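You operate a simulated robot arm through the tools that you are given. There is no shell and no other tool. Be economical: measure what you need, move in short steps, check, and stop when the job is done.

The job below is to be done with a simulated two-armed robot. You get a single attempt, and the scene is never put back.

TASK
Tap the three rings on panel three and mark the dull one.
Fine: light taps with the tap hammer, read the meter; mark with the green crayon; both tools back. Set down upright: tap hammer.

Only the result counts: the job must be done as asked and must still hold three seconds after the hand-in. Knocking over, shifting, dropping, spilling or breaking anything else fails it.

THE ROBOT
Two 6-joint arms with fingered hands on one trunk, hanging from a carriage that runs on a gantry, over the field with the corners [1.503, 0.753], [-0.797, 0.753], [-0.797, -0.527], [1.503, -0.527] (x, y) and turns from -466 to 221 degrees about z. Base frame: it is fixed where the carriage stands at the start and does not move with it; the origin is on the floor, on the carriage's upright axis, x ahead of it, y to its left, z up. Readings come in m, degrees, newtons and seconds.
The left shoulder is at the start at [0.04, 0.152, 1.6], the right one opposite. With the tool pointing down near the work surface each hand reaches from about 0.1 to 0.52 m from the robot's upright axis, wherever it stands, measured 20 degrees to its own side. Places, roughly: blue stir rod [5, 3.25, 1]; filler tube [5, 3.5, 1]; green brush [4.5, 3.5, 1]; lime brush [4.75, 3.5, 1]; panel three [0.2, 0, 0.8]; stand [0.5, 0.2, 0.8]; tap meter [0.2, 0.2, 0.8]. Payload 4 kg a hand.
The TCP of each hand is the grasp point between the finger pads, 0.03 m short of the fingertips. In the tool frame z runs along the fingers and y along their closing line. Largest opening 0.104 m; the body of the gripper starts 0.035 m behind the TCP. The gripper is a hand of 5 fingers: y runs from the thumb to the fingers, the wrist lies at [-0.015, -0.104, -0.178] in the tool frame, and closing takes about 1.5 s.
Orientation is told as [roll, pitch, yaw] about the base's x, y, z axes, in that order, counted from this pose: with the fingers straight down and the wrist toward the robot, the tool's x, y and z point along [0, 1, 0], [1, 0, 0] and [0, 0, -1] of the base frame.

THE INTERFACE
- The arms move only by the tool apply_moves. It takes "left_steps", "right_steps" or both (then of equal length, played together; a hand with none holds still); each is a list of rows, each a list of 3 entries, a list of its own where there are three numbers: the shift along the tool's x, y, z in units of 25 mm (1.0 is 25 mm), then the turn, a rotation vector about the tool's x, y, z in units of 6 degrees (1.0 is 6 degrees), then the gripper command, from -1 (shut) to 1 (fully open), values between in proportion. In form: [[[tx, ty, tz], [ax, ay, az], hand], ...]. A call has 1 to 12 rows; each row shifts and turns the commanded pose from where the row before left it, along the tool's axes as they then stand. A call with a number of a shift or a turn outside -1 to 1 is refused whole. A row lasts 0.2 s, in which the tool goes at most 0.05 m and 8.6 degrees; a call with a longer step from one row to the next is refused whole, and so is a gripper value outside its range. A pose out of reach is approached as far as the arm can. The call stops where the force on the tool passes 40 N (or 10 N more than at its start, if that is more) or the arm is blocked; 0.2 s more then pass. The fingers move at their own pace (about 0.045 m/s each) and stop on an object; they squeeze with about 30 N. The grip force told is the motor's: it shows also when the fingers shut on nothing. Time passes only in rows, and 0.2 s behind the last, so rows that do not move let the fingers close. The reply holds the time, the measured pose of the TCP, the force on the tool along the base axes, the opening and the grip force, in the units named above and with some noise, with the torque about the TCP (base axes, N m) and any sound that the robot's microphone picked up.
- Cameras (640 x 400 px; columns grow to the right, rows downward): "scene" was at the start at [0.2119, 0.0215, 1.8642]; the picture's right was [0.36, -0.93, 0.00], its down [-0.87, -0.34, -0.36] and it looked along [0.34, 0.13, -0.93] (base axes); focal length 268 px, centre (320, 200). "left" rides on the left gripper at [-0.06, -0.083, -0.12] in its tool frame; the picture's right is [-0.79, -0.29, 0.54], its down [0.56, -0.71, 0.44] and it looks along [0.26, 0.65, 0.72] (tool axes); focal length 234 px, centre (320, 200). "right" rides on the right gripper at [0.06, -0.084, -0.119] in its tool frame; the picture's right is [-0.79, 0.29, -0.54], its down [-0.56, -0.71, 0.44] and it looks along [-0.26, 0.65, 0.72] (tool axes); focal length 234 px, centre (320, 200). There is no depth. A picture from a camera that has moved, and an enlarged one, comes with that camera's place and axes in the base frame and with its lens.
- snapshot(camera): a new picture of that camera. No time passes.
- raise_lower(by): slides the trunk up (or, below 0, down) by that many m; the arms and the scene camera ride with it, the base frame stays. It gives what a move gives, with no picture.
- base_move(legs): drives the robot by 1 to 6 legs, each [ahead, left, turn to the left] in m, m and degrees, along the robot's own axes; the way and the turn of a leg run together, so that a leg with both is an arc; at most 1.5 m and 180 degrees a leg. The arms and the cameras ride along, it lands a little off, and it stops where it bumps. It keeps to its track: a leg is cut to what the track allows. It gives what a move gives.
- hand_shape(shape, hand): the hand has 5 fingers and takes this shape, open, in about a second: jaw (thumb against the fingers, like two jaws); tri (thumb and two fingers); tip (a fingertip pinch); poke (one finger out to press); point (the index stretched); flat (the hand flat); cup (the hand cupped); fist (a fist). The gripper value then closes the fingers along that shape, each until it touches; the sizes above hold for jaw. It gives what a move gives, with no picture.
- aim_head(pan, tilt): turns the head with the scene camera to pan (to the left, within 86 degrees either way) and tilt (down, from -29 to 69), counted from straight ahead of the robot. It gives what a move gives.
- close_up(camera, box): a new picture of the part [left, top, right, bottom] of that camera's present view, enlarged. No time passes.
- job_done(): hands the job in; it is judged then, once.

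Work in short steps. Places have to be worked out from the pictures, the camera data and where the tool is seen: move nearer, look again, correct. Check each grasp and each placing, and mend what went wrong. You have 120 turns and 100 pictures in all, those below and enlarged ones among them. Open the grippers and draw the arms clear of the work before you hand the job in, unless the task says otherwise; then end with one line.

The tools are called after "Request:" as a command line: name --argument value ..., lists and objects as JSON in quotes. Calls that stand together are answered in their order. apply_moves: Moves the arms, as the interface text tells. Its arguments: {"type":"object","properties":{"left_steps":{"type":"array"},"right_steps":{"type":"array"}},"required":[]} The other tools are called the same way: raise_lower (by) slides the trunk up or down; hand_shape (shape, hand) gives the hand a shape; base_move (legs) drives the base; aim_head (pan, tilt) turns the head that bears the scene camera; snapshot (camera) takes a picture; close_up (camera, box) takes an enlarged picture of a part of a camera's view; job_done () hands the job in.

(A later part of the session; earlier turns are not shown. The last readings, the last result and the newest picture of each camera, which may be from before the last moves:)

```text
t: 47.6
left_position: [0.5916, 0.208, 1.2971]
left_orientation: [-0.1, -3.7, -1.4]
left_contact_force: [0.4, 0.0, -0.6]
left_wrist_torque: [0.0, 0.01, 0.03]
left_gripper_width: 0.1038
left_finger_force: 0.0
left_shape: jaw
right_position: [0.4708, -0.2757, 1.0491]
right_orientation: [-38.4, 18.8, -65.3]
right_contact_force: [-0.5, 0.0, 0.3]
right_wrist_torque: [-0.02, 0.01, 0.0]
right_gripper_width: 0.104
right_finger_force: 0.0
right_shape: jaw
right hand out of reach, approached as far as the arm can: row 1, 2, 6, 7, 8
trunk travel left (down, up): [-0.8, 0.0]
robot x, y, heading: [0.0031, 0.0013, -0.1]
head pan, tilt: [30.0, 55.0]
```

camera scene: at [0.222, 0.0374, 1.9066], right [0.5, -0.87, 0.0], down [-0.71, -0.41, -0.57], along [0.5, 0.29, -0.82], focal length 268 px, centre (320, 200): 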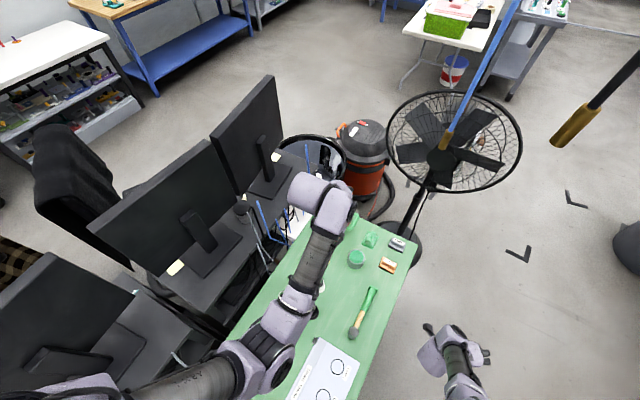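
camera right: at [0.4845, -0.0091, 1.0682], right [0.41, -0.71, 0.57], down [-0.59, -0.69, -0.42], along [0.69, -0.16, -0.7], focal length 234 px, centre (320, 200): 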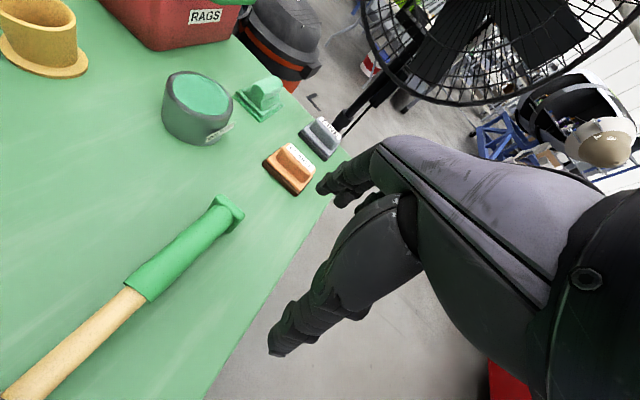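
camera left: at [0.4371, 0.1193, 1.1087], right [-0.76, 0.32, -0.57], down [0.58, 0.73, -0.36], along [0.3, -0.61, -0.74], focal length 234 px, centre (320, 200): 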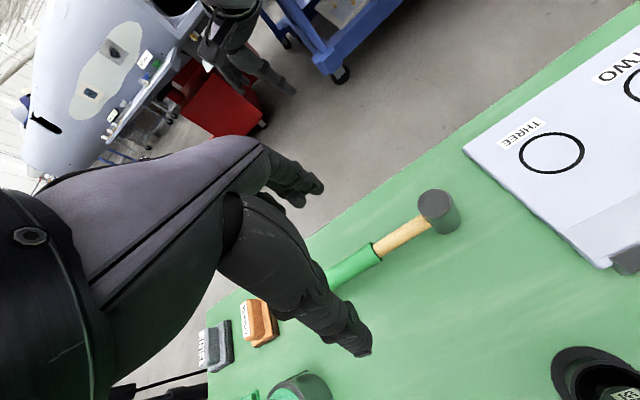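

Right elbow is released as well. Draw the right hand further in and up.

Request:
apply_moves --right_steps '[[[-0.3, -0.3, -0.5], [0, 0, 0], 1], [[-0.3, -0.3, -0.5], [0, 0, 0], 1], [[-0.3, -0.3, -0.5], [0, 0, 0], 1], [[-0.3, -0.3, -0.5], [-0.5, 0.45, 0], 1], [[-0.3, -0.3, -0.5], [-0.5, 0.45, 0], 1], [[-0.3, -0.3, -0.5], [-0.5, 0.45, 0], 1]]'

Request:
aim_head --pan -30 --tilt 50

Request:
snapshot --camera "scene"

```text
t: 49.0
left_position: [0.5919, 0.2079, 1.2974]
left_orientation: [0.0, -3.8, -1.4]
left_contact_force: [-0.8, 0.2, 0.8]
left_wrist_torque: [-0.01, 0.01, 0.01]
left_gripper_width: 0.1039
left_finger_force: 0.0
left_shape: jaw
right_position: [0.4733, -0.2564, 1.1447]
right_orientation: [-29.0, 11.2, -60.1]
right_contact_force: [-0.4, 0.1, 0.2]
right_wrist_torque: [-0.02, -0.02, -0.01]
right_gripper_width: 0.1041
right_finger_force: 0.0
right_shape: jaw
trunk travel left (down, up): [-0.8, 0.0]
robot x, y, heading: [0.0003, 0.0019, -0.1]
head pan, tilt: [30.0, 55.0]
```

```text
t: 50.3
left_position: [0.5923, 0.2075, 1.2964]
left_orientation: [0.0, -3.7, -1.6]
left_contact_force: [0.5, 0.1, 0.6]
left_wrist_torque: [-0.05, 0.0, -0.01]
left_gripper_width: 0.1037
left_finger_force: 0.0
left_shape: jaw
right_position: [0.4722, -0.2572, 1.1448]
right_orientation: [-28.9, 11.4, -60.1]
right_contact_force: [0.4, 0.6, 0.0]
right_wrist_torque: [-0.01, 0.04, -0.03]
right_gripper_width: 0.1042
right_finger_force: 0.1
right_shape: jaw
trunk travel left (down, up): [-0.8, 0.0]
robot x, y, heading: [0.0023, 0.0017, -0.1]
head pan, tilt: [-30.0, 50.0]
```

```text
81 pictures are left
camera scene: at [0.2263, -0.0372, 1.9131], right [-0.5, -0.87, 0.0], down [-0.66, 0.38, -0.64], along [0.56, -0.32, -0.77], focal length 268 px, centre (320, 200)
```

scene: 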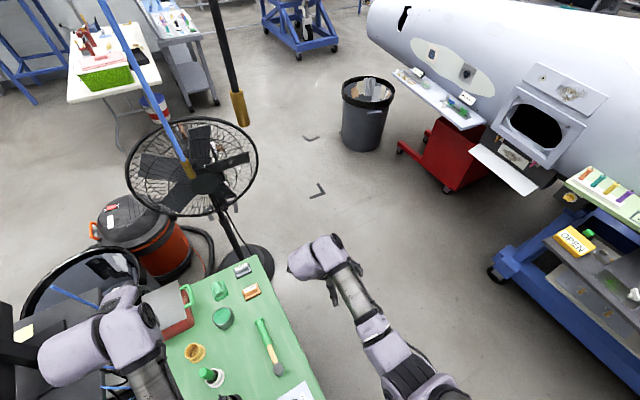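

Both arms are free. I plan to work from the open (right) side facing +y: drive right, a bit forward, then turn left 90°.

Request:
base_move --legs '[[0, -0.45, 0], [0.25, 0, 0], [0, 0, 90]]'

Request:
aim_head --pan 0 --tilt 55

Request:
snapshot --camera "scene"

```text
t: 58.3
left_position: [0.0378, 0.1372, 1.2971]
left_orientation: [0.0, -3.7, 89.2]
left_contact_force: [-0.2, 1.1, 0.2]
left_wrist_torque: [0.01, 0.0, 0.0]
left_gripper_width: 0.104
left_finger_force: 0.1
left_shape: jaw
right_position: [0.5033, 0.0232, 1.1448]
right_orientation: [-28.9, 11.2, 30.6]
right_contact_force: [1.2, 0.0, -1.2]
right_wrist_torque: [0.01, 0.03, 0.03]
right_gripper_width: 0.1041
right_finger_force: 0.0
right_shape: jaw
trunk travel left (down, up): [-0.8, 0.0]
robot x, y, heading: [0.2538, -0.4546, 90.5]
head pan, tilt: [-30.0, 50.0]
```

```text
t: 59.3
left_position: [0.0395, 0.138, 1.2974]
left_orientation: [0.0, -3.6, 89.2]
left_contact_force: [0.3, -0.1, 0.3]
left_wrist_torque: [0.02, -0.01, 0.01]
left_gripper_width: 0.1038
left_finger_force: 0.0
left_shape: jaw
right_position: [0.5033, 0.0235, 1.1451]
right_orientation: [-29.0, 11.3, 30.6]
right_contact_force: [0.8, 0.0, 0.4]
right_wrist_torque: [-0.01, 0.03, -0.01]
right_gripper_width: 0.1039
right_finger_force: 0.0
right_shape: jaw
trunk travel left (down, up): [-0.8, 0.0]
robot x, y, heading: [0.2509, -0.4478, 90.5]
head pan, tilt: [0.0, 55.0]
```

```text
80 pictures are left
camera scene: at [0.2496, -0.2184, 1.9066], right [1.0, 0.01, 0.0], down [0.01, -0.82, -0.57], along [-0.01, 0.57, -0.82], focal length 268 px, centre (320, 200)
```

scene: 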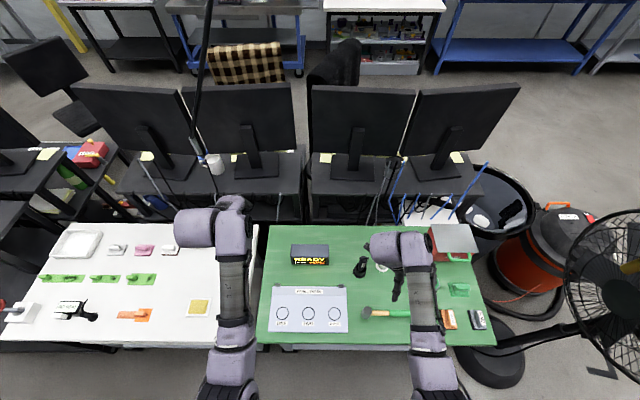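

Excellent view from this side; the meter reads READY. The right hand is nearest the hammer, so it will tap. Level the right hand and yaw it to 90°.

Request:
apply_moves --right_steps '[[[0, 0, 0], [0, 0.967, 0], 1], [[0, 0, 0], [0, 0.967, 0], 1], [[0, 0, 0], [0, 0.967, 0], 1], [[0, 0, 0], [0, 0.967, 0], 1], [[0, 0, 0], [0, 0.967, 0], 1], [[0, 0, 0], [-0.94, 0, 0], 1], [[0, 0, 0], [-0.94, 0, 0], 1], [[0, 0, 0], [0, 0, -0.99], 1], [[0, 0, 0], [0, 0, -0.99], 1], [[0, 0, 0], [0, 0, -0.99], 1], [[0, 0, 0], [0, 0, -0.99], 1], [[0, 0, 0], [0, 0, -0.99], 1]]'

Request:
apply_moves --right_steps '[[[0, 0, 0], [0, 0, -0.99], 1], [[0, 0, 0], [0, 0, -0.99], 1], [[0, 0, 0], [0, 0, -0.99], 1], [[0, 0, 0], [0, 0, -0.99], 1], [[0, 0, 0], [0, 0, -0.99], 1]]'

Request:
snapshot --camera "right"

```text
t: 61.9
left_position: [0.0395, 0.1378, 1.2962]
left_orientation: [0.0, -3.7, 89.2]
left_contact_force: [0.5, 0.0, 0.2]
left_wrist_torque: [0.01, 0.04, 0.0]
left_gripper_width: 0.104
left_finger_force: 0.0
left_shape: jaw
right_position: [0.4731, 0.0248, 1.1395]
right_orientation: [-0.6, -0.5, 60.0]
right_contact_force: [0.7, 0.4, -0.1]
right_wrist_torque: [0.02, -0.01, 0.0]
right_gripper_width: 0.1041
right_finger_force: 0.1
right_shape: jaw
right hand out of reach, approached as far as the arm can: row 5, 11, 12
trunk travel left (down, up): [-0.8, 0.0]
robot x, y, heading: [0.249, -0.4511, 90.5]
head pan, tilt: [0.0, 55.0]
```

```text
t: 63.1
left_position: [0.038, 0.1381, 1.2967]
left_orientation: [0.1, -3.6, 89.2]
left_contact_force: [1.2, 0.3, 0.1]
left_wrist_torque: [0.01, 0.0, -0.02]
left_gripper_width: 0.104
left_finger_force: 0.1
left_shape: jaw
right_position: [0.3544, 0.0296, 1.1239]
right_orientation: [-0.8, -0.3, 81.8]
right_contact_force: [0.1, 0.3, -1.3]
right_wrist_torque: [0.01, 0.03, 0.01]
right_gripper_width: 0.1042
right_finger_force: 0.0
right_shape: jaw
right hand out of reach, approached as far as the arm can: row 1, 2, 3, 4, 5
trunk travel left (down, up): [-0.8, 0.0]
robot x, y, heading: [0.2517, -0.4495, 90.3]
head pan, tilt: [0.0, 55.0]
```

```text
79 pictures are left
camera right: at [0.2803, -0.0464, 1.2433], right [0.81, 0.17, 0.56], down [0.46, -0.78, -0.43], along [0.36, 0.61, -0.71], focal length 234 px, centre (320, 200)
```

right: 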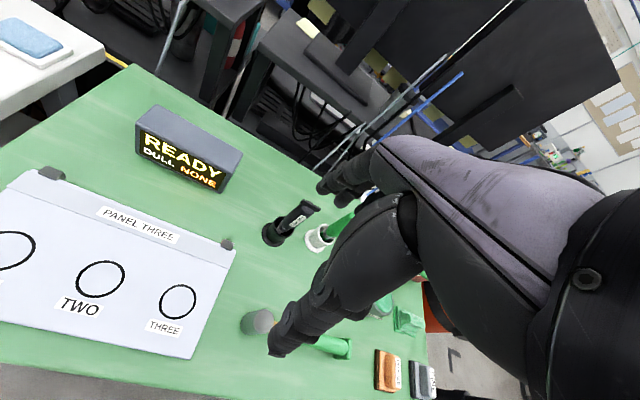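

Meter reads "READY / DULL NONE". The right arm allows the full yaw only when it reaches more inward, so I must shift the base toward +x; first look right for obstacles (fan, hanging rods).

Request:
aim_head --pan -65 --tilt 40

Request:
snapshot --camera "scene"

```text
t: 64.4
left_position: [0.0382, 0.1361, 1.2976]
left_orientation: [0.1, -3.7, 89.3]
left_contact_force: [0.1, 0.3, 0.2]
left_wrist_torque: [0.03, 0.0, -0.01]
left_gripper_width: 0.1039
left_finger_force: 0.1
left_shape: jaw
right_position: [0.3546, 0.0291, 1.1235]
right_orientation: [-0.8, -0.3, 81.8]
right_contact_force: [-0.9, -0.1, -0.7]
right_wrist_torque: [-0.03, 0.05, -0.02]
right_gripper_width: 0.1041
right_finger_force: 0.1
right_shape: jaw
trunk travel left (down, up): [-0.8, 0.0]
robot x, y, heading: [0.251, -0.455, 90.5]
head pan, tilt: [-65.0, 40.0]
```

```text
78 pictures are left
camera scene: at [0.327, -0.2537, 1.9273], right [0.43, -0.9, 0.0], down [-0.58, -0.28, -0.77], along [0.69, 0.33, -0.64], focal length 268 px, centre (320, 200)
```

scene: 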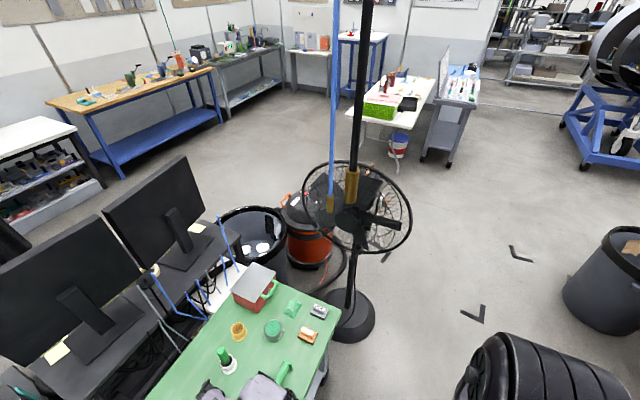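

The right side is clear up to the fan (x≥1.05). Drive 0.27 m to the robot's right (+x).

Request:
base_move --legs '[[0, -0.28, 0]]'

Request:
apply_moves --right_steps '[[[0, 0, 0], [0, 0, -0.5], 1], [[0, 0, 0], [0, 0, -0.45], 1], [[0, 0, 0], [0, 0, -0.4], 1], [[0, 0, 0], [0, 0, 0], 1]]'

```text
t: 66.4
left_position: [0.3186, 0.1397, 1.2972]
left_orientation: [0.0, -3.8, 89.2]
left_contact_force: [-0.1, 0.5, 0.0]
left_wrist_torque: [-0.02, -0.01, 0.02]
left_gripper_width: 0.1041
left_finger_force: 0.0
left_shape: jaw
right_position: [0.635, 0.033, 1.125]
right_orientation: [-0.8, -0.3, 81.8]
right_contact_force: [-0.3, -0.7, -0.3]
right_wrist_torque: [-0.02, 0.01, 0.01]
right_gripper_width: 0.1042
right_finger_force: 0.1
right_shape: jaw
trunk travel left (down, up): [-0.8, 0.0]
robot x, y, heading: [0.5356, -0.4493, 90.9]
head pan, tilt: [-65.0, 40.0]
```

```text
t: 67.4
left_position: [0.3188, 0.1404, 1.2969]
left_orientation: [-0.1, -3.7, 89.2]
left_contact_force: [0.4, 0.1, 0.7]
left_wrist_torque: [0.01, 0.02, 0.0]
left_gripper_width: 0.1039
left_finger_force: 0.0
left_shape: jaw
right_position: [0.635, 0.0321, 1.1238]
right_orientation: [-0.9, -0.3, 81.9]
right_contact_force: [0.5, 0.3, 0.5]
right_wrist_torque: [0.0, -0.01, 0.02]
right_gripper_width: 0.1038
right_finger_force: 0.1
right_shape: jaw
right hand out of reach, approached as far as the arm can: row 1, 3
trunk travel left (down, up): [-0.8, 0.0]
robot x, y, heading: [0.5367, -0.4485, 90.4]
head pan, tilt: [-65.0, 40.0]
```

Shift the right hand toward −x (inward), then finish the yaw.

Request:
apply_moves --right_steps '[[[1, 0, 0], [0, 0, 0], 1], [[1, 0, 0], [0, 0, 0], 1], [[1, 0, 0], [0, 0, 0], 1], [[1, -0.2, 0], [0, 0, 0], 1], [[0, 0, 0], [0, 0, -0.5], 1], [[0, 0, 0], [0, 0, -0.45], 1], [[0, 0, 0], [0, 0, -0.4], 1]]'

```text
t: 68.3
left_position: [0.3193, 0.1402, 1.2957]
left_orientation: [0.0, -3.6, 89.2]
left_contact_force: [0.5, -0.5, 0.1]
left_wrist_torque: [0.0, 0.0, 0.01]
left_gripper_width: 0.1036
left_finger_force: 0.0
left_shape: jaw
right_position: [0.6463, 0.0365, 1.0907]
right_orientation: [-10.9, -1.0, 81.9]
right_contact_force: [0.0, -1.0, -0.6]
right_wrist_torque: [0.0, 0.01, -0.01]
right_gripper_width: 0.1039
right_finger_force: 0.1
right_shape: jaw
right hand out of reach, approached as far as the arm can: row 4
trunk travel left (down, up): [-0.8, 0.0]
robot x, y, heading: [0.5301, -0.4492, 90.8]
head pan, tilt: [-65.0, 40.0]
stopped in row 4 (right hand): the arm was blocked; the commanded pose is now the measured one
```

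The right arm stays awkward; the left is healthy, so the left takes the hammer and the right just gets out of the way (+x, up).

Request:
apply_moves --right_steps '[[[-1, -0.5, 0], [0, 0, 0.5], 1], [[-1, -0.5, 0], [0, 0, 0.5], 1], [[-1, -0.5, 0], [0, 0, 0.5], 1], [[-1, -0.5, -0.5], [0, 0, 0.5], 1], [[-1, -0.5, -0.5], [0, 0, 0.5], 1], [[-1, -0.5, -0.5], [0, 0, 0.5], 1]]'

Request:
aim_head --pan -15 --tilt 60

Request:
snapshot --camera "scene"

```text
t: 69.7
left_position: [0.3178, 0.1407, 1.2962]
left_orientation: [0.0, -3.7, 89.2]
left_contact_force: [-0.6, -0.4, 0.8]
left_wrist_torque: [-0.03, -0.03, 0.01]
left_gripper_width: 0.1038
left_finger_force: 0.0
left_shape: jaw
right_position: [0.7588, -0.0766, 1.1504]
right_orientation: [-9.9, -4.1, 64.1]
right_contact_force: [0.5, -0.3, -0.5]
right_wrist_torque: [0.02, -0.04, 0.0]
right_gripper_width: 0.1042
right_finger_force: 0.0
right_shape: jaw
trunk travel left (down, up): [-0.8, 0.0]
robot x, y, heading: [0.5331, -0.4482, 90.8]
head pan, tilt: [-65.0, 40.0]
```

```text
t: 70.9
left_position: [0.3184, 0.1414, 1.2967]
left_orientation: [0.0, -3.8, 89.2]
left_contact_force: [0.0, 0.3, 0.2]
left_wrist_torque: [-0.01, 0.0, 0.01]
left_gripper_width: 0.1039
left_finger_force: 0.1
left_shape: jaw
right_position: [0.7587, -0.0762, 1.1495]
right_orientation: [-9.7, -4.1, 64.2]
right_contact_force: [0.8, 0.5, 0.2]
right_wrist_torque: [-0.02, 0.01, -0.02]
right_gripper_width: 0.1043
right_finger_force: 0.0
right_shape: jaw
trunk travel left (down, up): [-0.8, 0.0]
robot x, y, heading: [0.5334, -0.4514, 90.8]
head pan, tilt: [-15.0, 60.0]
```

```text
77 pictures are left
camera scene: at [0.548, -0.2227, 1.9006], right [0.97, -0.25, 0.0], down [-0.21, -0.84, -0.5], along [0.12, 0.48, -0.87], focal length 268 px, centre (320, 200)
```

scene: 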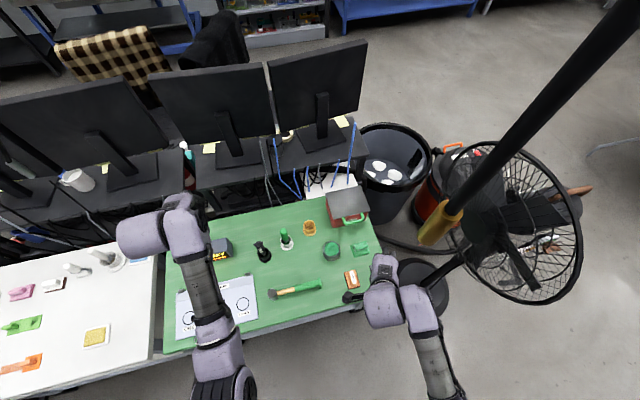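

A hanging black rod ends near (0.72,−0.13,1.59), so I must not move further +x. I bring the left hand over the hammer from here: +0.19 x, −0.13 y.

Request:
apply_moves --left_steps '[[[-0.95, -0.65, 0], [0, 0, 0], 1], [[-0.95, -0.65, 0], [0, 0, 0], 1], [[-0.95, -0.65, 0], [0, 0, 0], 1], [[-0.95, -0.65, 0], [0, 0, 0], 1], [[-0.95, -0.65, 0], [0, 0, 0], 1], [[-0.95, -0.65, 0], [0, 0, 0], 1], [[-0.95, -0.65, 0], [0, 0, 0], 1], [[-0.95, -0.65, 0], [0, 0, 0], 1]]'

```text
t: 71.7
left_position: [0.2974, 0.1243, 1.3279]
left_orientation: [8.7, -8.3, 91.2]
left_contact_force: [0.9, 0.0, -0.2]
left_wrist_torque: [0.03, 0.02, 0.03]
left_gripper_width: 0.104
left_finger_force: 0.1
left_shape: jaw
left hand out of reach, approached as far as the arm can: row 3, 4
right_position: [0.7578, -0.0768, 1.1506]
right_orientation: [-9.9, -4.2, 64.1]
right_contact_force: [-0.6, -0.4, -0.6]
right_wrist_torque: [0.01, 0.02, 0.01]
right_gripper_width: 0.1039
right_finger_force: 0.0
right_shape: jaw
trunk travel left (down, up): [-0.8, 0.0]
robot x, y, heading: [0.5322, -0.4518, 90.8]
head pan, tilt: [-15.0, 60.0]
stopped in row 4 (left hand): the arm was blocked; the commanded pose is now the measured one
```

Likely too close to the shoulder at that height. I lower the left hand first, re-level, then go inward.

Request:
apply_moves --left_steps '[[[0, 0, 1], [0, -0.72, 0], 1], [[0, 0, 1], [0, -0.72, 0], 1], [[0, 0, 1], [0.69, 0, 0], 1], [[0, 0, 1], [0.69, 0, 0], 1], [[0, 0, 1], [0, 0, 0.2], 1], [[0, 0, 1], [0, 0, 0], 1], [[0, 0, 1], [0, 0, 0], 1], [[-0.5, 0, 1], [0, 0, 0], 1], [[-0.7, 0, 0.5], [0, 0, 0], 1], [[-0.8, 0, 0.5], [0, 0, 0], 1]]'

```text
t: 73.9
left_position: [0.3468, 0.1353, 1.1039]
left_orientation: [-0.2, 0.2, 89.9]
left_contact_force: [0.1, -0.4, 0.4]
left_wrist_torque: [-0.01, -0.01, -0.02]
left_gripper_width: 0.1038
left_finger_force: 0.0
left_shape: jaw
right_position: [0.7586, -0.0759, 1.1512]
right_orientation: [-9.8, -4.0, 64.2]
right_contact_force: [-0.8, 0.3, -0.4]
right_wrist_torque: [0.0, -0.04, 0.0]
right_gripper_width: 0.1038
right_finger_force: 0.0
right_shape: jaw
trunk travel left (down, up): [-0.8, 0.0]
robot x, y, heading: [0.5348, -0.4493, 90.8]
head pan, tilt: [-15.0, 60.0]
```

Works as commanded. Now inward toward over the hammer grip.

Request:
apply_moves --left_steps '[[[-0.83, -0.63, 0], [0, 0, 0], 1], [[-0.83, -0.63, 0], [0, 0, 0], 1], [[-0.83, -0.63, 0], [0, 0, 0], 1], [[-0.83, -0.63, 0], [0, 0, 0], 1], [[-0.83, -0.63, 0], [0, 0, 0], 1], [[-0.83, -0.63, 0], [0, 0, 0], 1], [[-0.83, -0.63, 0], [0, 0, 0], 1], [[-0.83, -0.63, 0], [0, 0, 0], 1]]'

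Request:
snapshot --camera "left"

```text
t: 74.9
left_position: [0.3215, 0.0849, 1.0984]
left_orientation: [9.5, -0.6, 91.3]
left_contact_force: [0.1, 0.4, 0.1]
left_wrist_torque: [-0.02, -0.01, 0.02]
left_gripper_width: 0.1042
left_finger_force: 0.3
left_shape: jaw
right_position: [0.7573, -0.0773, 1.1506]
right_orientation: [-9.8, -4.1, 64.2]
right_contact_force: [-0.1, -0.2, 0.3]
right_wrist_torque: [-0.04, 0.01, 0.01]
right_gripper_width: 0.104
right_finger_force: 0.0
right_shape: jaw
trunk travel left (down, up): [-0.8, 0.0]
robot x, y, heading: [0.5369, -0.4463, 90.7]
head pan, tilt: [-15.0, 60.0]
stopped in row 4 (left hand): the arm was blocked; the commanded pose is now the measured one
```

```text
76 pictures are left
camera left: at [0.4032, 0.003, 1.2073], right [0.69, -0.27, -0.67], down [-0.61, -0.72, -0.34], along [-0.39, 0.64, -0.66], focal length 234 px, centre (320, 200)
```

left: 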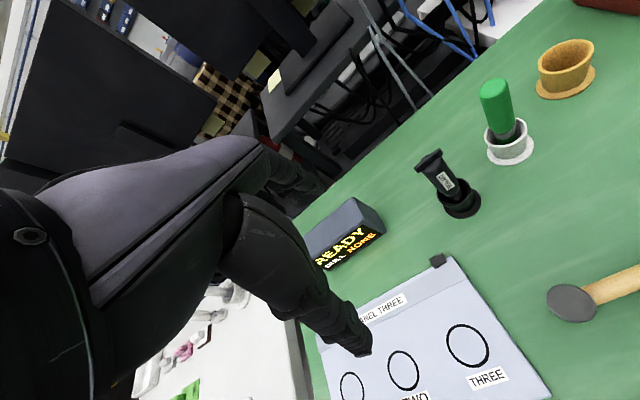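

The comfortable yaw range for each hand seems to be turned inward (right hand: positive relative yaw). So I'll use heading ≈40° from the front-left of the hammer with the right hand. Drive left 0.45 m, then turn right 50°.

Request:
base_move --legs '[[0, 0.45, 0], [0, 0, -50]]'

```text
t: 79.9
left_position: [0.3575, 0.049, 1.0985]
left_orientation: [9.6, -0.6, 41.1]
left_contact_force: [-0.3, 0.3, -0.6]
left_wrist_torque: [-0.02, 0.01, 0.02]
left_gripper_width: 0.104
left_finger_force: 0.0
left_shape: jaw
right_position: [0.5121, -0.389, 1.1494]
right_orientation: [-9.8, -4.1, 13.8]
right_contact_force: [-0.2, -0.7, -0.1]
right_wrist_torque: [-0.03, 0.03, 0.0]
right_gripper_width: 0.104
right_finger_force: 0.0
right_shape: jaw
trunk travel left (down, up): [-0.8, 0.0]
robot x, y, heading: [0.0808, -0.4541, 40.4]
head pan, tilt: [-15.0, 60.0]
```

Level the right hand while moving it forward/down, then yaw positive and see.

Request:
apply_moves --right_steps '[[[0, 0, 0.5], [0, 0.82, 0], 1], [[0, 0, 0.5], [0, 0.82, 0], 1], [[0, 0.5, 0.5], [0.68, 0, 0], 1], [[0, 0.5, 0.5], [0, 0, 0], 1], [[0, 0.5, 0.5], [0, 0, 0], 1], [[0, 0.5, 0.5], [0, 0, 0], 1], [[0, 0, 0], [0, 0, -1], 1], [[0, 0, 0], [0, 0, -1], 1], [[0, 0, 0], [0, 0, -1], 1], [[0, 0, 0], [0, 0, -1], 1]]'

```text
t: 82.1
left_position: [0.3567, 0.0507, 1.1004]
left_orientation: [9.4, -0.6, 41.0]
left_contact_force: [0.3, -0.1, 1.0]
left_wrist_torque: [-0.01, 0.02, 0.0]
left_gripper_width: 0.1037
left_finger_force: 0.2
left_shape: jaw
right_position: [0.4621, -0.2548, 1.0294]
right_orientation: [-1.5, -0.6, 35.1]
right_contact_force: [1.0, -0.1, -0.3]
right_wrist_torque: [0.0, 0.03, 0.0]
right_gripper_width: 0.104
right_finger_force: 0.0
right_shape: jaw
right hand out of reach, approached as far as the arm can: row 2, 3, 4, 5, 7, 8, 9, 10
trunk travel left (down, up): [-0.8, 0.0]
robot x, y, heading: [0.0809, -0.4534, 40.1]
head pan, tilt: [-15.0, 60.0]
```

Analysis: the left arm needs its hand yawed clockwise relative to the shoulder–wrist line, i.e. heading 0 with yaw −90 and base at y≈+0.12, trunk lowered. First move the right hand outwards and up out of the way.

Request:
apply_moves --right_steps '[[[-1, 0, -0.3], [0, 0, 0.5], 1], [[-1, 0, -0.3], [0, 0, 0.5], 1], [[-1, 0, -0.4], [0, 0, 0.5], 1], [[-1, 0, -0.5], [0, 0, 0.5], 1], [[-1, 0, -0.5], [0, 0, 0.5], 1], [[-1, 0, -0.5], [0, 0, 0.5], 1], [[-1, 0, -0.5], [0, 0, 0.5], 1], [[-1, 0, -0.5], [0, 0, 0.5], 1], [[-1, 0, -0.5], [0, 0, 0.5], 1], [[-1, 0, -0.5], [0, 0, 0.5], 1]]'

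```text
t: 84.3
left_position: [0.3567, 0.0496, 1.0982]
left_orientation: [9.5, -0.6, 41.0]
left_contact_force: [0.7, 0.1, 0.5]
left_wrist_torque: [0.01, 0.0, 0.04]
left_gripper_width: 0.1042
left_finger_force: 0.1
left_shape: jaw
right_position: [0.5058, -0.4343, 1.1317]
right_orientation: [-1.3, -1.6, 4.7]
right_contact_force: [0.8, 0.1, 1.1]
right_wrist_torque: [0.02, 0.0, 0.02]
right_gripper_width: 0.104
right_finger_force: 0.0
right_shape: jaw
right hand out of reach, approached as far as the arm can: row 3, 4, 5, 6, 7, 8, 9, 10
trunk travel left (down, up): [-0.8, 0.0]
robot x, y, heading: [0.0861, -0.455, 40.5]
head pan, tilt: [-15.0, 60.0]
```

Now turn to heading 0 and drive to about (0.12, 0.12).

Request:
base_move --legs '[[0, 0, -40.5], [0, 0.57, 0], [0.03, 0, 0]]'

Request:
snapshot --camera "scene"

```text
t: 89.8
left_position: [0.6549, 0.314, 1.0995]
left_orientation: [9.6, -0.6, 0.2]
left_contact_force: [-0.5, -0.4, 0.0]
left_wrist_torque: [-0.04, -0.04, -0.01]
left_gripper_width: 0.1039
left_finger_force: 0.1
left_shape: jaw
right_position: [0.4498, -0.15, 1.1316]
right_orientation: [-1.3, -1.6, -35.9]
right_contact_force: [-1.4, -0.3, -0.6]
right_wrist_torque: [-0.01, 0.01, -0.01]
right_gripper_width: 0.1041
right_finger_force: 0.0
right_shape: jaw
trunk travel left (down, up): [-0.8, 0.0]
robot x, y, heading: [0.1148, 0.1116, -0.5]
head pan, tilt: [-15.0, 60.0]
```

```text
75 pictures are left
camera scene: at [0.3406, 0.0956, 1.9006], right [-0.27, -0.96, 0.0], down [-0.83, 0.23, -0.5], along [0.48, -0.13, -0.87], focal length 268 px, centre (320, 200)
```

scene: 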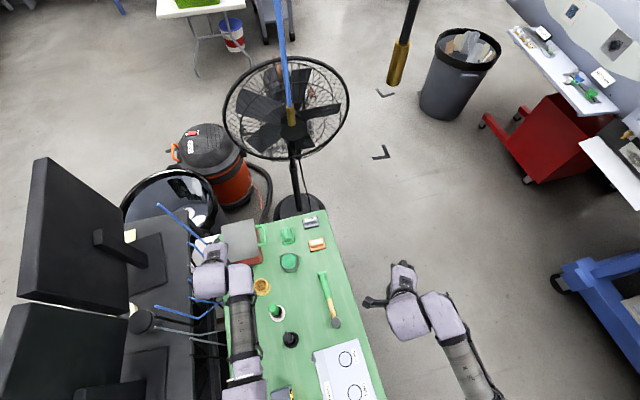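

Left hand is clear and rod is well away. Now level the left hand and swing it to above the hammer with yaw going to −90.

Request:
apply_moves --left_steps '[[[0, 0, 0], [0, -0.8, 0], 1], [[0, 0, 0], [0, -0.8, 0], 1], [[-0.7, -0.39, 0], [0, 0, 1], 1], [[-0.74, -0.31, 0], [0, 0, 1], 1], [[-0.77, -0.24, 0], [0, 0, 1], 1], [[-0.79, -0.155, 0], [0, 0, 1], 1], [[-0.8, -0.07, 0], [0, 0, 1], 1], [[-0.8, 0.01, 0], [0, 0, 1], 1], [[-0.8, 0.1, 0], [0, 0, 1], 1], [[-0.78, 0.18, 0], [0, 0, 1], 1]]'

Request:
apply_moves --left_steps '[[[-0.76, 0.26, 0], [0, 0, 1], 1], [[-0.73, 0.34, 0], [0, 0, 1], 1], [[-0.69, 0.41, 0], [0, 0, 1], 1], [[-0.64, 0.48, 0], [0, 0, 1], 1], [[-0.59, 0.55, 0], [0, 0, 1], 1], [[-0.53, 0.6, 0], [0, 0, 1], 1], [[-0.46, 0.66, 0], [0, 0, 1], 1]]'

```text
t: 92.2
left_position: [0.5843, 0.2468, 1.0882]
left_orientation: [6.0, 4.6, -47.3]
left_contact_force: [0.0, -0.7, 0.1]
left_wrist_torque: [0.01, -0.02, 0.04]
left_gripper_width: 0.1041
left_finger_force: 0.1
left_shape: jaw
right_position: [0.4485, -0.1494, 1.1311]
right_orientation: [-1.2, -1.6, -36.1]
right_contact_force: [-0.3, -0.3, -0.9]
right_wrist_torque: [0.0, -0.02, -0.02]
right_gripper_width: 0.1041
right_finger_force: 0.1
right_shape: jaw
trunk travel left (down, up): [-0.8, 0.0]
robot x, y, heading: [0.1158, 0.1156, -0.5]
head pan, tilt: [-15.0, 60.0]
stopped in row 10 (left hand): the arm was blocked; the commanded pose is now the measured one
```

```text
t: 93.5
left_position: [0.5334, 0.2541, 1.052]
left_orientation: [4.8, 15.5, -75.0]
left_contact_force: [0.3, 0.4, -0.1]
left_wrist_torque: [0.0, 0.01, -0.03]
left_gripper_width: 0.104
left_finger_force: 0.0
left_shape: jaw
right_position: [0.4495, -0.1493, 1.1318]
right_orientation: [-1.2, -1.6, -36.1]
right_contact_force: [-1.3, -0.7, -0.4]
right_wrist_torque: [-0.04, 0.0, -0.03]
right_gripper_width: 0.1037
right_finger_force: 0.0
right_shape: jaw
trunk travel left (down, up): [-0.8, 0.0]
robot x, y, heading: [0.1187, 0.1164, -0.4]
head pan, tilt: [-15.0, 60.0]
stopped in row 5 (left hand): the arm was blocked; the commanded pose is now the measured one
```

It lags when moving fast. Now slower: level the hand and finish the yaw with half steps.

Request:
apply_moves --left_steps '[[[0, 0, 0], [0, -0.4, 0], 1], [[0, 0, 0], [0, -0.4, 0], 1], [[0, 0, 0], [-0.52, 0, 0], 1], [[0, 0, 0], [-0.52, 0, 0], 1], [[0, 0, 0], [-0.52, 0, 0], 1], [[0, 0, 0], [-0.52, 0, 0], 1], [[0, 0, 0], [-0.52, 0, 0], 1], [[0, 0, 0], [0, 0, 0.5], 1], [[0, 0, 0], [0, 0, 0.5], 1], [[0, 0, 0], [0, 0, 0.5], 1], [[0, 0, 0], [0, 0, 0.5], 1], [[0, 0, 0], [0, 0, 0.5], 1]]'

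```text
t: 96.0
left_position: [0.5328, 0.2516, 1.0524]
left_orientation: [-0.2, -0.3, -89.9]
left_contact_force: [0.2, 0.4, -0.8]
left_wrist_torque: [0.0, 0.0, 0.0]
left_gripper_width: 0.104
left_finger_force: 0.0
left_shape: jaw
right_position: [0.4488, -0.1488, 1.1307]
right_orientation: [-1.3, -1.6, -35.9]
right_contact_force: [1.1, 0.3, 0.2]
right_wrist_torque: [0.02, -0.02, 0.01]
right_gripper_width: 0.1036
right_finger_force: 0.0
right_shape: jaw
trunk travel left (down, up): [-0.8, 0.0]
robot x, y, heading: [0.1144, 0.1123, -0.4]
head pan, tilt: [-15.0, 60.0]
```

Speed was the issue: now level at yaw −90. Move slowly in −y to over the hammer.

Request:
apply_moves --left_steps '[[[0, 0.7, 0], [0, 0, 0], 1], [[0, 0.7, 0], [0, 0, 0], 1], [[0, 0.7, 0], [0, 0, 0], 1], [[0, 0.7, 0], [0, 0, 0], 1], [[0, 0.7, 0], [0, 0, 0], 1], [[0, 0.7, 0], [0, 0, 0], 1], [[0, 0.7, 0], [0, 0, 0], 1], [[0, 0.7, 0], [0, 0, 0], 1], [[0, 0.7, 0], [0, 0, 0], 1], [[0, 0.7, 0], [0, 0, 0], 1], [[0, 0.7, 0], [0, 0, 0], 1], [[0, 0.7, 0], [0, 0, 0], 1]]'

Request:
raise_lower --by -0.1

Request:
snapshot --camera "left"

```text
t: 97.9
left_position: [0.5292, 0.2108, 1.0196]
left_orientation: [-0.8, 8.7, -88.5]
left_contact_force: [-0.7, -0.3, -0.4]
left_wrist_torque: [0.03, -0.01, 0.04]
left_gripper_width: 0.1037
left_finger_force: 0.0
left_shape: jaw
right_position: [0.4505, -0.1485, 1.1314]
right_orientation: [-1.3, -1.5, -36.1]
right_contact_force: [1.2, -0.9, 0.1]
right_wrist_torque: [0.02, 0.03, 0.0]
right_gripper_width: 0.1041
right_finger_force: 0.0
right_shape: jaw
trunk travel left (down, up): [-0.8, 0.0]
robot x, y, heading: [0.1163, 0.1144, -0.6]
head pan, tilt: [-15.0, 60.0]
stopped in row 9 (left hand): the arm was blocked; the commanded pose is now the measured one
```

```text
t: 99.3
left_position: [0.529, 0.2098, 0.919]
left_orientation: [-0.9, 8.5, -88.5]
left_contact_force: [-0.2, 0.1, 0.4]
left_wrist_torque: [0.01, 0.02, -0.04]
left_gripper_width: 0.1039
left_finger_force: 0.0
left_shape: jaw
right_position: [0.4498, -0.1491, 1.0314]
right_orientation: [-1.3, -1.6, -36.0]
right_contact_force: [0.0, -0.7, -0.4]
right_wrist_torque: [-0.04, -0.01, -0.02]
right_gripper_width: 0.1039
right_finger_force: 0.1
right_shape: jaw
trunk travel left (down, up): [-0.7, 0.1]
robot x, y, heading: [0.1176, 0.1141, -0.4]
head pan, tilt: [-15.0, 60.0]
```

```text
74 pictures are left
camera left: at [0.4684, 0.273, 1.0521], right [-0.81, 0.34, -0.48], down [0.53, 0.78, -0.34], along [0.26, -0.53, -0.81], focal length 234 px, centre (320, 200)
```

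left: 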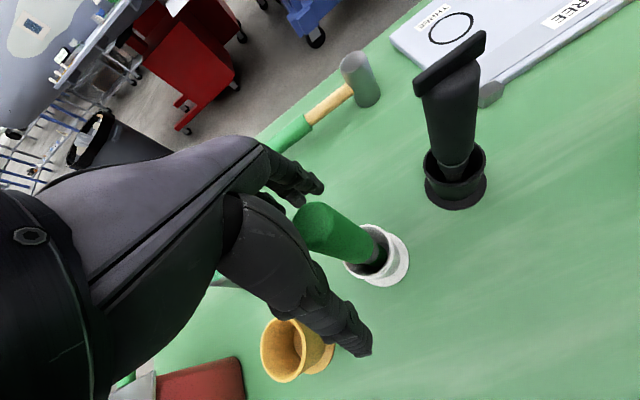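

The hand is now close around the crayon top, so I raise the trunk back, then re-level slowly and see whether slow motion in −y works.

Request:
raise_lower --by 0.1

Request:
apply_moves --left_steps '[[[0, 0, 0], [-0.35, 0, 0], 1], [[0, 0, 0], [-0.35, 0, 0], 1], [[0, 0, 0], [-0.35, 0, 0], 1], [[0, 0, 0], [-0.35, 0, 0.2], 1], [[0, 0.3, 0], [0, 0, 0], 1], [[0, 0.3, 0], [0, 0, 0], 1], [[0, 0.3, 0], [0, 0, 0], 1], [[0, 0.3, 0], [0, 0, 0], 1], [[0, 0.3, 0], [0, 0, 0], 1], [[0, 0.3, 0], [0, 0, 0], 1]]'

```text
t: 100.6
left_position: [0.5285, 0.2091, 1.0187]
left_orientation: [-0.9, 8.5, -88.5]
left_contact_force: [-0.4, -0.6, 0.4]
left_wrist_torque: [-0.01, 0.0, 0.01]
left_gripper_width: 0.104
left_finger_force: 0.2
left_shape: jaw
right_position: [0.4491, -0.1495, 1.1307]
right_orientation: [-1.3, -1.6, -36.0]
right_contact_force: [0.4, 0.0, 0.2]
right_wrist_torque: [0.03, 0.01, -0.01]
right_gripper_width: 0.104
right_finger_force: 0.2
right_shape: jaw
trunk travel left (down, up): [-0.8, 0.0]
robot x, y, heading: [0.1166, 0.1109, -0.9]
head pan, tilt: [-15.0, 60.0]
```

```text
t: 102.8
left_position: [0.5288, 0.1787, 1.0148]
left_orientation: [-1.2, 1.3, -89.4]
left_contact_force: [-0.1, 0.3, -0.2]
left_wrist_torque: [0.06, 0.0, -0.05]
left_gripper_width: 0.1041
left_finger_force: 0.2
left_shape: jaw
right_position: [0.4503, -0.1505, 1.1308]
right_orientation: [-1.3, -1.6, -36.0]
right_contact_force: [-0.1, 0.1, 0.6]
right_wrist_torque: [0.01, -0.04, 0.0]
right_gripper_width: 0.1038
right_finger_force: 0.1
right_shape: jaw
trunk travel left (down, up): [-0.8, 0.0]
robot x, y, heading: [0.1153, 0.1143, -0.2]
head pan, tilt: [-15.0, 60.0]
```

Slow motion works. Continue slowly in −y.

Request:
apply_moves --left_steps '[[[0, 0.4, 0], [0, 0, 0], 1], [[0, 0.4, 0], [0, 0, 0], 1], [[0, 0.4, 0], [0, 0, 0], 1], [[0, 0.4, 0], [0, 0, 0], 1], [[0, 0.4, 0], [0, 0, 0], 1], [[0, 0.4, 0], [0, 0, 0], 1], [[0, 0.4, 0], [0, 0, 0], 1], [[0, 0.4, 0], [0, 0, 0], 1], [[0, 0.4, 0], [0, 0, 0], 1], [[0, 0.4, 0], [0, 0, 0], 1], [[0, 0, 0], [0, 0, 0], 1], [[0, 0, 0], [0, 0, 0], 1]]'

```text
t: 104.3
left_position: [0.5256, 0.1995, 0.9874]
left_orientation: [-1.7, 8.2, -88.1]
left_contact_force: [-0.2, -0.2, 0.7]
left_wrist_torque: [0.01, -0.02, 0.01]
left_gripper_width: 0.1037
left_finger_force: 0.0
left_shape: jaw
right_position: [0.4499, -0.1476, 1.1327]
right_orientation: [-1.3, -1.5, -36.1]
right_contact_force: [-0.2, 0.4, 0.5]
right_wrist_torque: [-0.01, -0.03, -0.03]
right_gripper_width: 0.1038
right_finger_force: 0.1
right_shape: jaw
trunk travel left (down, up): [-0.8, 0.0]
robot x, y, heading: [0.1166, 0.1146, -0.5]
head pan, tilt: [-15.0, 60.0]
stopped in row 7 (left hand): the arm was blocked; the commanded pose is now the measured one
```

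The hand moved opposite to command, so something may physically block the arm (elbow?). Look at it.

Request:
aim_head --pan 35 --tilt 65

Request:
snapshot --camera "scene"

Request:
snapshot --camera "right"

```text
t: 105.5
left_position: [0.5243, 0.1981, 0.9872]
left_orientation: [-1.8, 8.2, -88.2]
left_contact_force: [0.6, -0.2, -0.1]
left_wrist_torque: [0.02, -0.04, 0.02]
left_gripper_width: 0.1041
left_finger_force: 0.0
left_shape: jaw
right_position: [0.45, -0.1499, 1.1319]
right_orientation: [-1.3, -1.6, -36.1]
right_contact_force: [0.0, 1.0, -1.1]
right_wrist_torque: [-0.01, -0.04, -0.01]
right_gripper_width: 0.104
right_finger_force: 0.1
right_shape: jaw
trunk travel left (down, up): [-0.8, 0.0]
robot x, y, heading: [0.1152, 0.1123, -0.5]
head pan, tilt: [35.0, 65.0]
```

```text
73 pictures are left
camera scene: at [0.3263, 0.1478, 1.895], right [0.57, -0.82, 0.0], down [-0.75, -0.51, -0.42], along [0.35, 0.24, -0.91], focal length 268 px, centre (320, 200)
```

scene: 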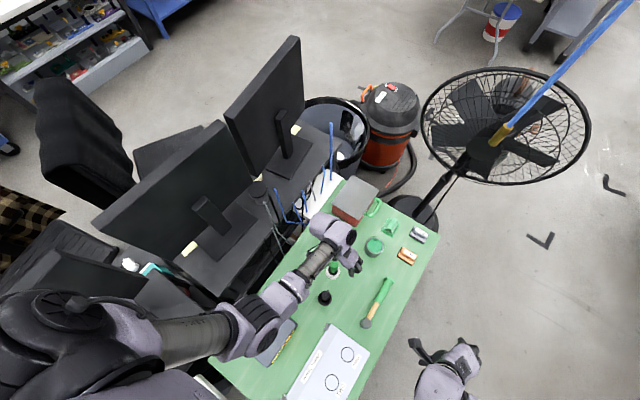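

```text
72 pictures are left
camera right: at [0.4166, -0.0486, 1.2481], right [-0.24, -0.79, 0.57], down [-0.9, -0.05, -0.44], along [0.38, -0.61, -0.69], focal length 234 px, centre (320, 200)
```

right: 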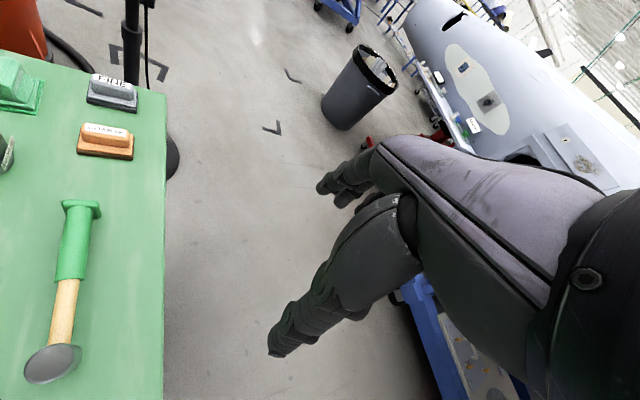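

Nothing blocks it; the arm just dislikes some moves. Instead I keep the arm posture and use base and trunk for positioning. First re-level the hand slowly (raised a little first).

Request:
apply_moves --left_steps '[[[0, 0, 0], [0, 0.15, 0], 1], [[0, 0, 0], [0, 0.15, 0], 1], [[0, 0, 0], [-0.34, 0, 0], 1], [[0, 0, 0], [-0.34, 0, 0], 1], [[0, 0, 0], [-0.34, 0, 0], 1], [[0, 0, 0], [-0.34, 0, 0], 1], [[0, 0, 0], [0, 0, 0.15], 1], [[0, 0, 0], [0, 0, 0.15], 1], [[0, 0, 0], [0, 0, 0], 1]]'

Request:
base_move --legs '[[0, -0.19, 0]]'

Request:
snapshot --camera "left"

```text
t: 107.5
left_position: [0.5229, 0.1972, 0.9872]
left_orientation: [-0.1, -0.3, -89.9]
left_contact_force: [0.4, 0.7, -0.5]
left_wrist_torque: [-0.01, -0.02, 0.01]
left_gripper_width: 0.1037
left_finger_force: 0.1
left_shape: jaw
right_position: [0.4488, -0.1481, 1.1317]
right_orientation: [-1.4, -1.6, -36.0]
right_contact_force: [-0.1, 0.1, 0.9]
right_wrist_torque: [0.03, 0.03, 0.01]
right_gripper_width: 0.1039
right_finger_force: 0.1
right_shape: jaw
trunk travel left (down, up): [-0.8, 0.0]
robot x, y, heading: [0.1163, 0.1148, -0.6]
head pan, tilt: [35.0, 65.0]
```

```text
t: 109.0
left_position: [0.5218, 0.0057, 0.9875]
left_orientation: [0.0, -0.3, -90.0]
left_contact_force: [0.8, 0.1, -0.4]
left_wrist_torque: [0.0, 0.04, -0.01]
left_gripper_width: 0.1038
left_finger_force: 0.1
left_shape: jaw
right_position: [0.4485, -0.3408, 1.1313]
right_orientation: [-1.3, -1.6, -36.1]
right_contact_force: [-0.2, -0.7, 1.1]
right_wrist_torque: [0.0, -0.01, 0.01]
right_gripper_width: 0.1038
right_finger_force: 0.1
right_shape: jaw
trunk travel left (down, up): [-0.8, 0.0]
robot x, y, heading: [0.1131, -0.0772, -0.3]
head pan, tilt: [35.0, 65.0]
```

```text
71 pictures are left
camera left: at [0.4614, 0.0901, 1.1076], right [-0.79, 0.29, -0.54], down [0.56, 0.7, -0.44], along [0.26, -0.65, -0.71], focal length 234 px, centre (320, 200)
```

left: 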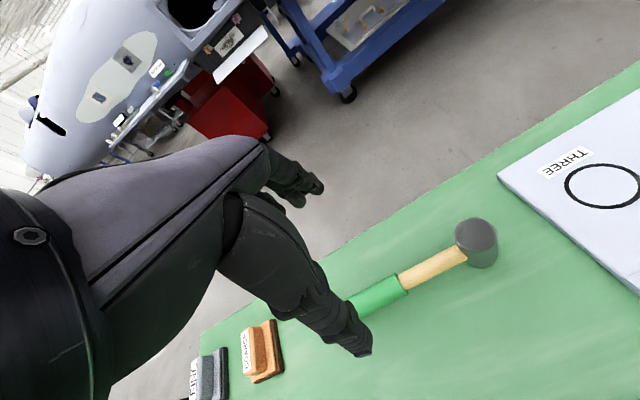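

TCP is right above the grip (handle y≈0.012). Lower the trunk 0.1 m and check.

Request:
raise_lower --by -0.1

Request:
snapshot --camera "left"

Request:
snapshot --camera "right"

```text
t: 110.4
left_position: [0.523, 0.0061, 0.8878]
left_orientation: [0.0, -0.2, -89.9]
left_contact_force: [0.3, -0.1, 0.1]
left_wrist_torque: [-0.01, -0.02, 0.01]
left_gripper_width: 0.1038
left_finger_force: 0.0
left_shape: jaw
right_position: [0.4474, -0.3407, 1.0321]
right_orientation: [-1.3, -1.6, -36.1]
right_contact_force: [-0.1, -0.1, 0.3]
right_wrist_torque: [-0.02, -0.02, 0.01]
right_gripper_width: 0.1039
right_finger_force: 0.1
right_shape: jaw
trunk travel left (down, up): [-0.7, 0.1]
robot x, y, heading: [0.1176, -0.0757, -1.0]
head pan, tilt: [35.0, 65.0]
```

```text
70 pictures are left
camera left: at [0.4615, 0.0902, 1.0077], right [-0.79, 0.29, -0.54], down [0.56, 0.7, -0.44], along [0.26, -0.65, -0.71], focal length 234 px, centre (320, 200)
```

left: 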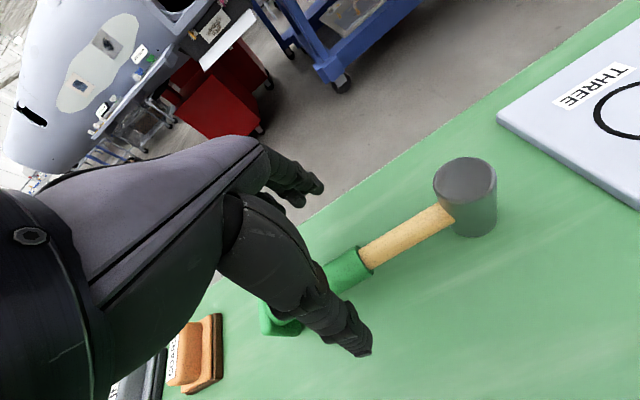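

```text
69 pictures are left
camera right: at [0.4152, -0.2393, 1.1482], right [-0.24, -0.79, 0.57], down [-0.9, -0.05, -0.44], along [0.38, -0.61, -0.69], focal length 234 px, centre (320, 200)
```

right: 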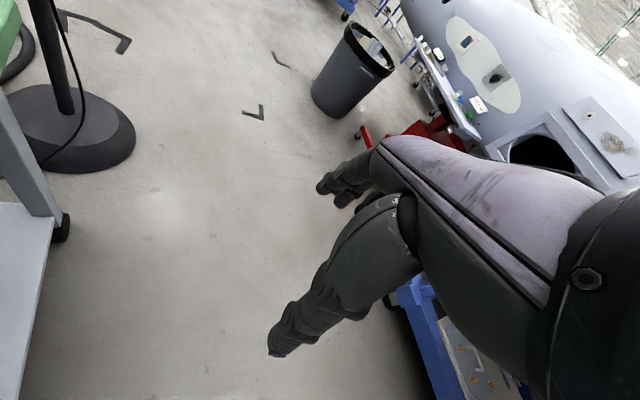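

Triangulating: head top z≈0.864, handle at y≈0.016, z≈0.85. Adjust y by +0.01, lower 0.04 and look.

Request:
apply_moves --left_steps '[[[0, -0.2, 0], [0, 0, 0], 1], [[0, -0.2, 0], [0, 0, 0], 1], [[0, 0, 0], [0, 0, 0], 1]]'

Request:
raise_lower --by -0.038

Request:
snapshot --camera "left"

```text
t: 111.2
left_position: [0.5216, 0.0156, 0.887]
left_orientation: [0.1, -0.1, -89.9]
left_contact_force: [-1.0, 0.5, 0.0]
left_wrist_torque: [0.0, 0.01, -0.02]
left_gripper_width: 0.1036
left_finger_force: 0.1
left_shape: jaw
right_position: [0.4482, -0.3394, 1.0327]
right_orientation: [-1.3, -1.5, -36.2]
right_contact_force: [0.6, -0.1, 0.6]
right_wrist_torque: [0.01, 0.02, -0.01]
right_gripper_width: 0.104
right_finger_force: 0.2
right_shape: jaw
trunk travel left (down, up): [-0.7, 0.1]
robot x, y, heading: [0.1138, -0.0757, -0.3]
head pan, tilt: [35.0, 65.0]
```

```text
t: 112.0
left_position: [0.5227, 0.0156, 0.8492]
left_orientation: [0.1, -0.2, -89.9]
left_contact_force: [-0.1, -0.1, 0.0]
left_wrist_torque: [-0.04, -0.01, 0.0]
left_gripper_width: 0.104
left_finger_force: 0.0
left_shape: jaw
right_position: [0.4488, -0.3399, 0.9939]
right_orientation: [-1.2, -1.5, -36.2]
right_contact_force: [-0.1, -0.9, 0.0]
right_wrist_torque: [0.0, 0.05, 0.02]
right_gripper_width: 0.1041
right_finger_force: 0.1
right_shape: jaw
trunk travel left (down, up): [-0.662, 0.138]
robot x, y, heading: [0.114, -0.0745, -0.8]
head pan, tilt: [35.0, 65.0]
```

```text
68 pictures are left
camera left: at [0.4614, 0.1002, 0.9697], right [-0.79, 0.29, -0.54], down [0.56, 0.7, -0.44], along [0.26, -0.65, -0.72], focal length 234 px, centre (320, 200)
```

left: 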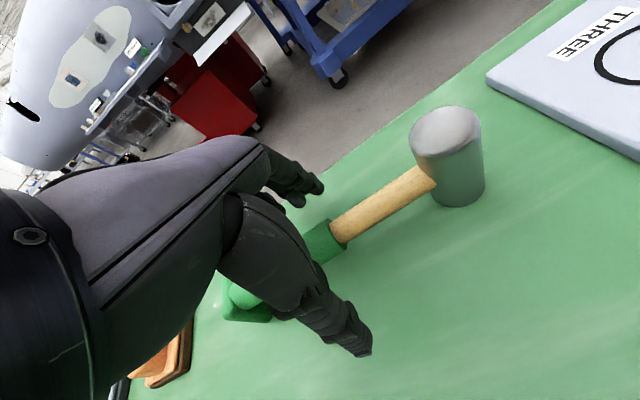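

The handle lies between thumb and fingers. Close the hand.

Request:
apply_moves --left_steps '[[[0, 0, 0], [0, 0, 0], 0.3], [[0, 0, 0], [0, 0, 0], 0], [[0, 0, 0], [0, 0, 0], -0.5], [[0, 0, 0], [0, 0, 0], -1], [[0, 0, 0], [0, 0, 0], -1], [[0, 0, 0], [0, 0, 0], -1], [[0, 0, 0], [0, 0, 0], -1], [[0, 0, 0], [0, 0, 0], -1], [[0, 0, 0], [0, 0, 0], -1]]'

Request:
snapshot --camera "left"

```text
t: 114.0
left_position: [0.5219, 0.0155, 0.8492]
left_orientation: [0.0, -0.2, -89.9]
left_contact_force: [-0.5, 0.9, -0.4]
left_wrist_torque: [0.01, -0.03, -0.05]
left_gripper_width: 0.0175
left_finger_force: 30.3
left_shape: jaw
right_position: [0.4483, -0.3405, 0.9932]
right_orientation: [-1.2, -1.6, -36.1]
right_contact_force: [-0.2, 0.0, -0.5]
right_wrist_torque: [0.01, 0.01, -0.02]
right_gripper_width: 0.104
right_finger_force: 0.0
right_shape: jaw
trunk travel left (down, up): [-0.662, 0.138]
robot x, y, heading: [0.1172, -0.074, -0.6]
head pan, tilt: [35.0, 65.0]
```

```text
67 pictures are left
camera left: at [0.4609, 0.1002, 0.9696], right [-0.79, 0.29, -0.54], down [0.56, 0.7, -0.44], along [0.26, -0.65, -0.72], focal length 234 px, centre (320, 200)
```

left: 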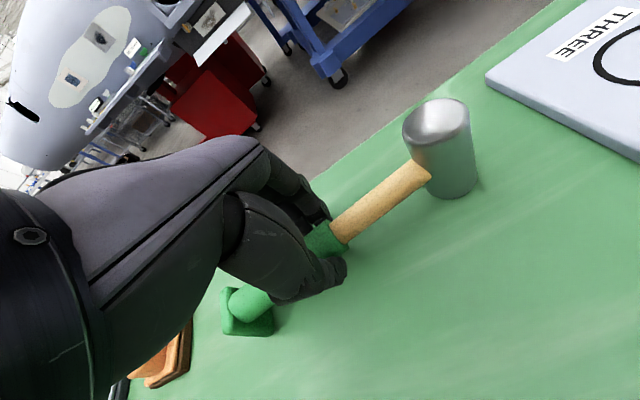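

Gripped (width 17.5 mm, 30 N). Lift 0.06 m by trunk and check it comes along level.

Request:
raise_lower --by 0.06

Request:
snapshot --camera "left"

```text
t: 115.0
left_position: [0.5207, 0.0162, 0.9092]
left_orientation: [0.0, -0.2, -90.0]
left_contact_force: [-1.1, -0.1, -5.2]
left_wrist_torque: [0.03, -0.2, -0.02]
left_gripper_width: 0.0173
left_finger_force: 29.8
left_shape: jaw
right_position: [0.4472, -0.341, 1.0533]
right_orientation: [-1.2, -1.5, -36.1]
right_contact_force: [0.4, -0.2, -0.4]
right_wrist_torque: [0.01, 0.0, 0.03]
right_gripper_width: 0.1041
right_finger_force: 0.0
right_shape: jaw
trunk travel left (down, up): [-0.722, 0.078]
robot x, y, heading: [0.1133, -0.0805, -0.6]
head pan, tilt: [35.0, 65.0]
```

```text
66 pictures are left
camera left: at [0.4609, 0.1001, 1.0295], right [-0.79, 0.29, -0.54], down [0.56, 0.7, -0.44], along [0.26, -0.65, -0.72], focal length 234 px, centre (320, 200)
```

left: 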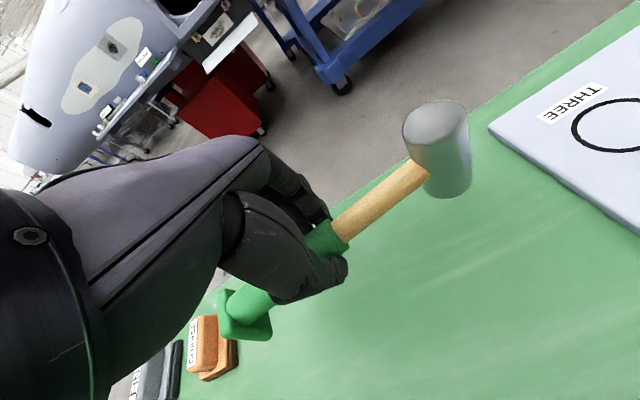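

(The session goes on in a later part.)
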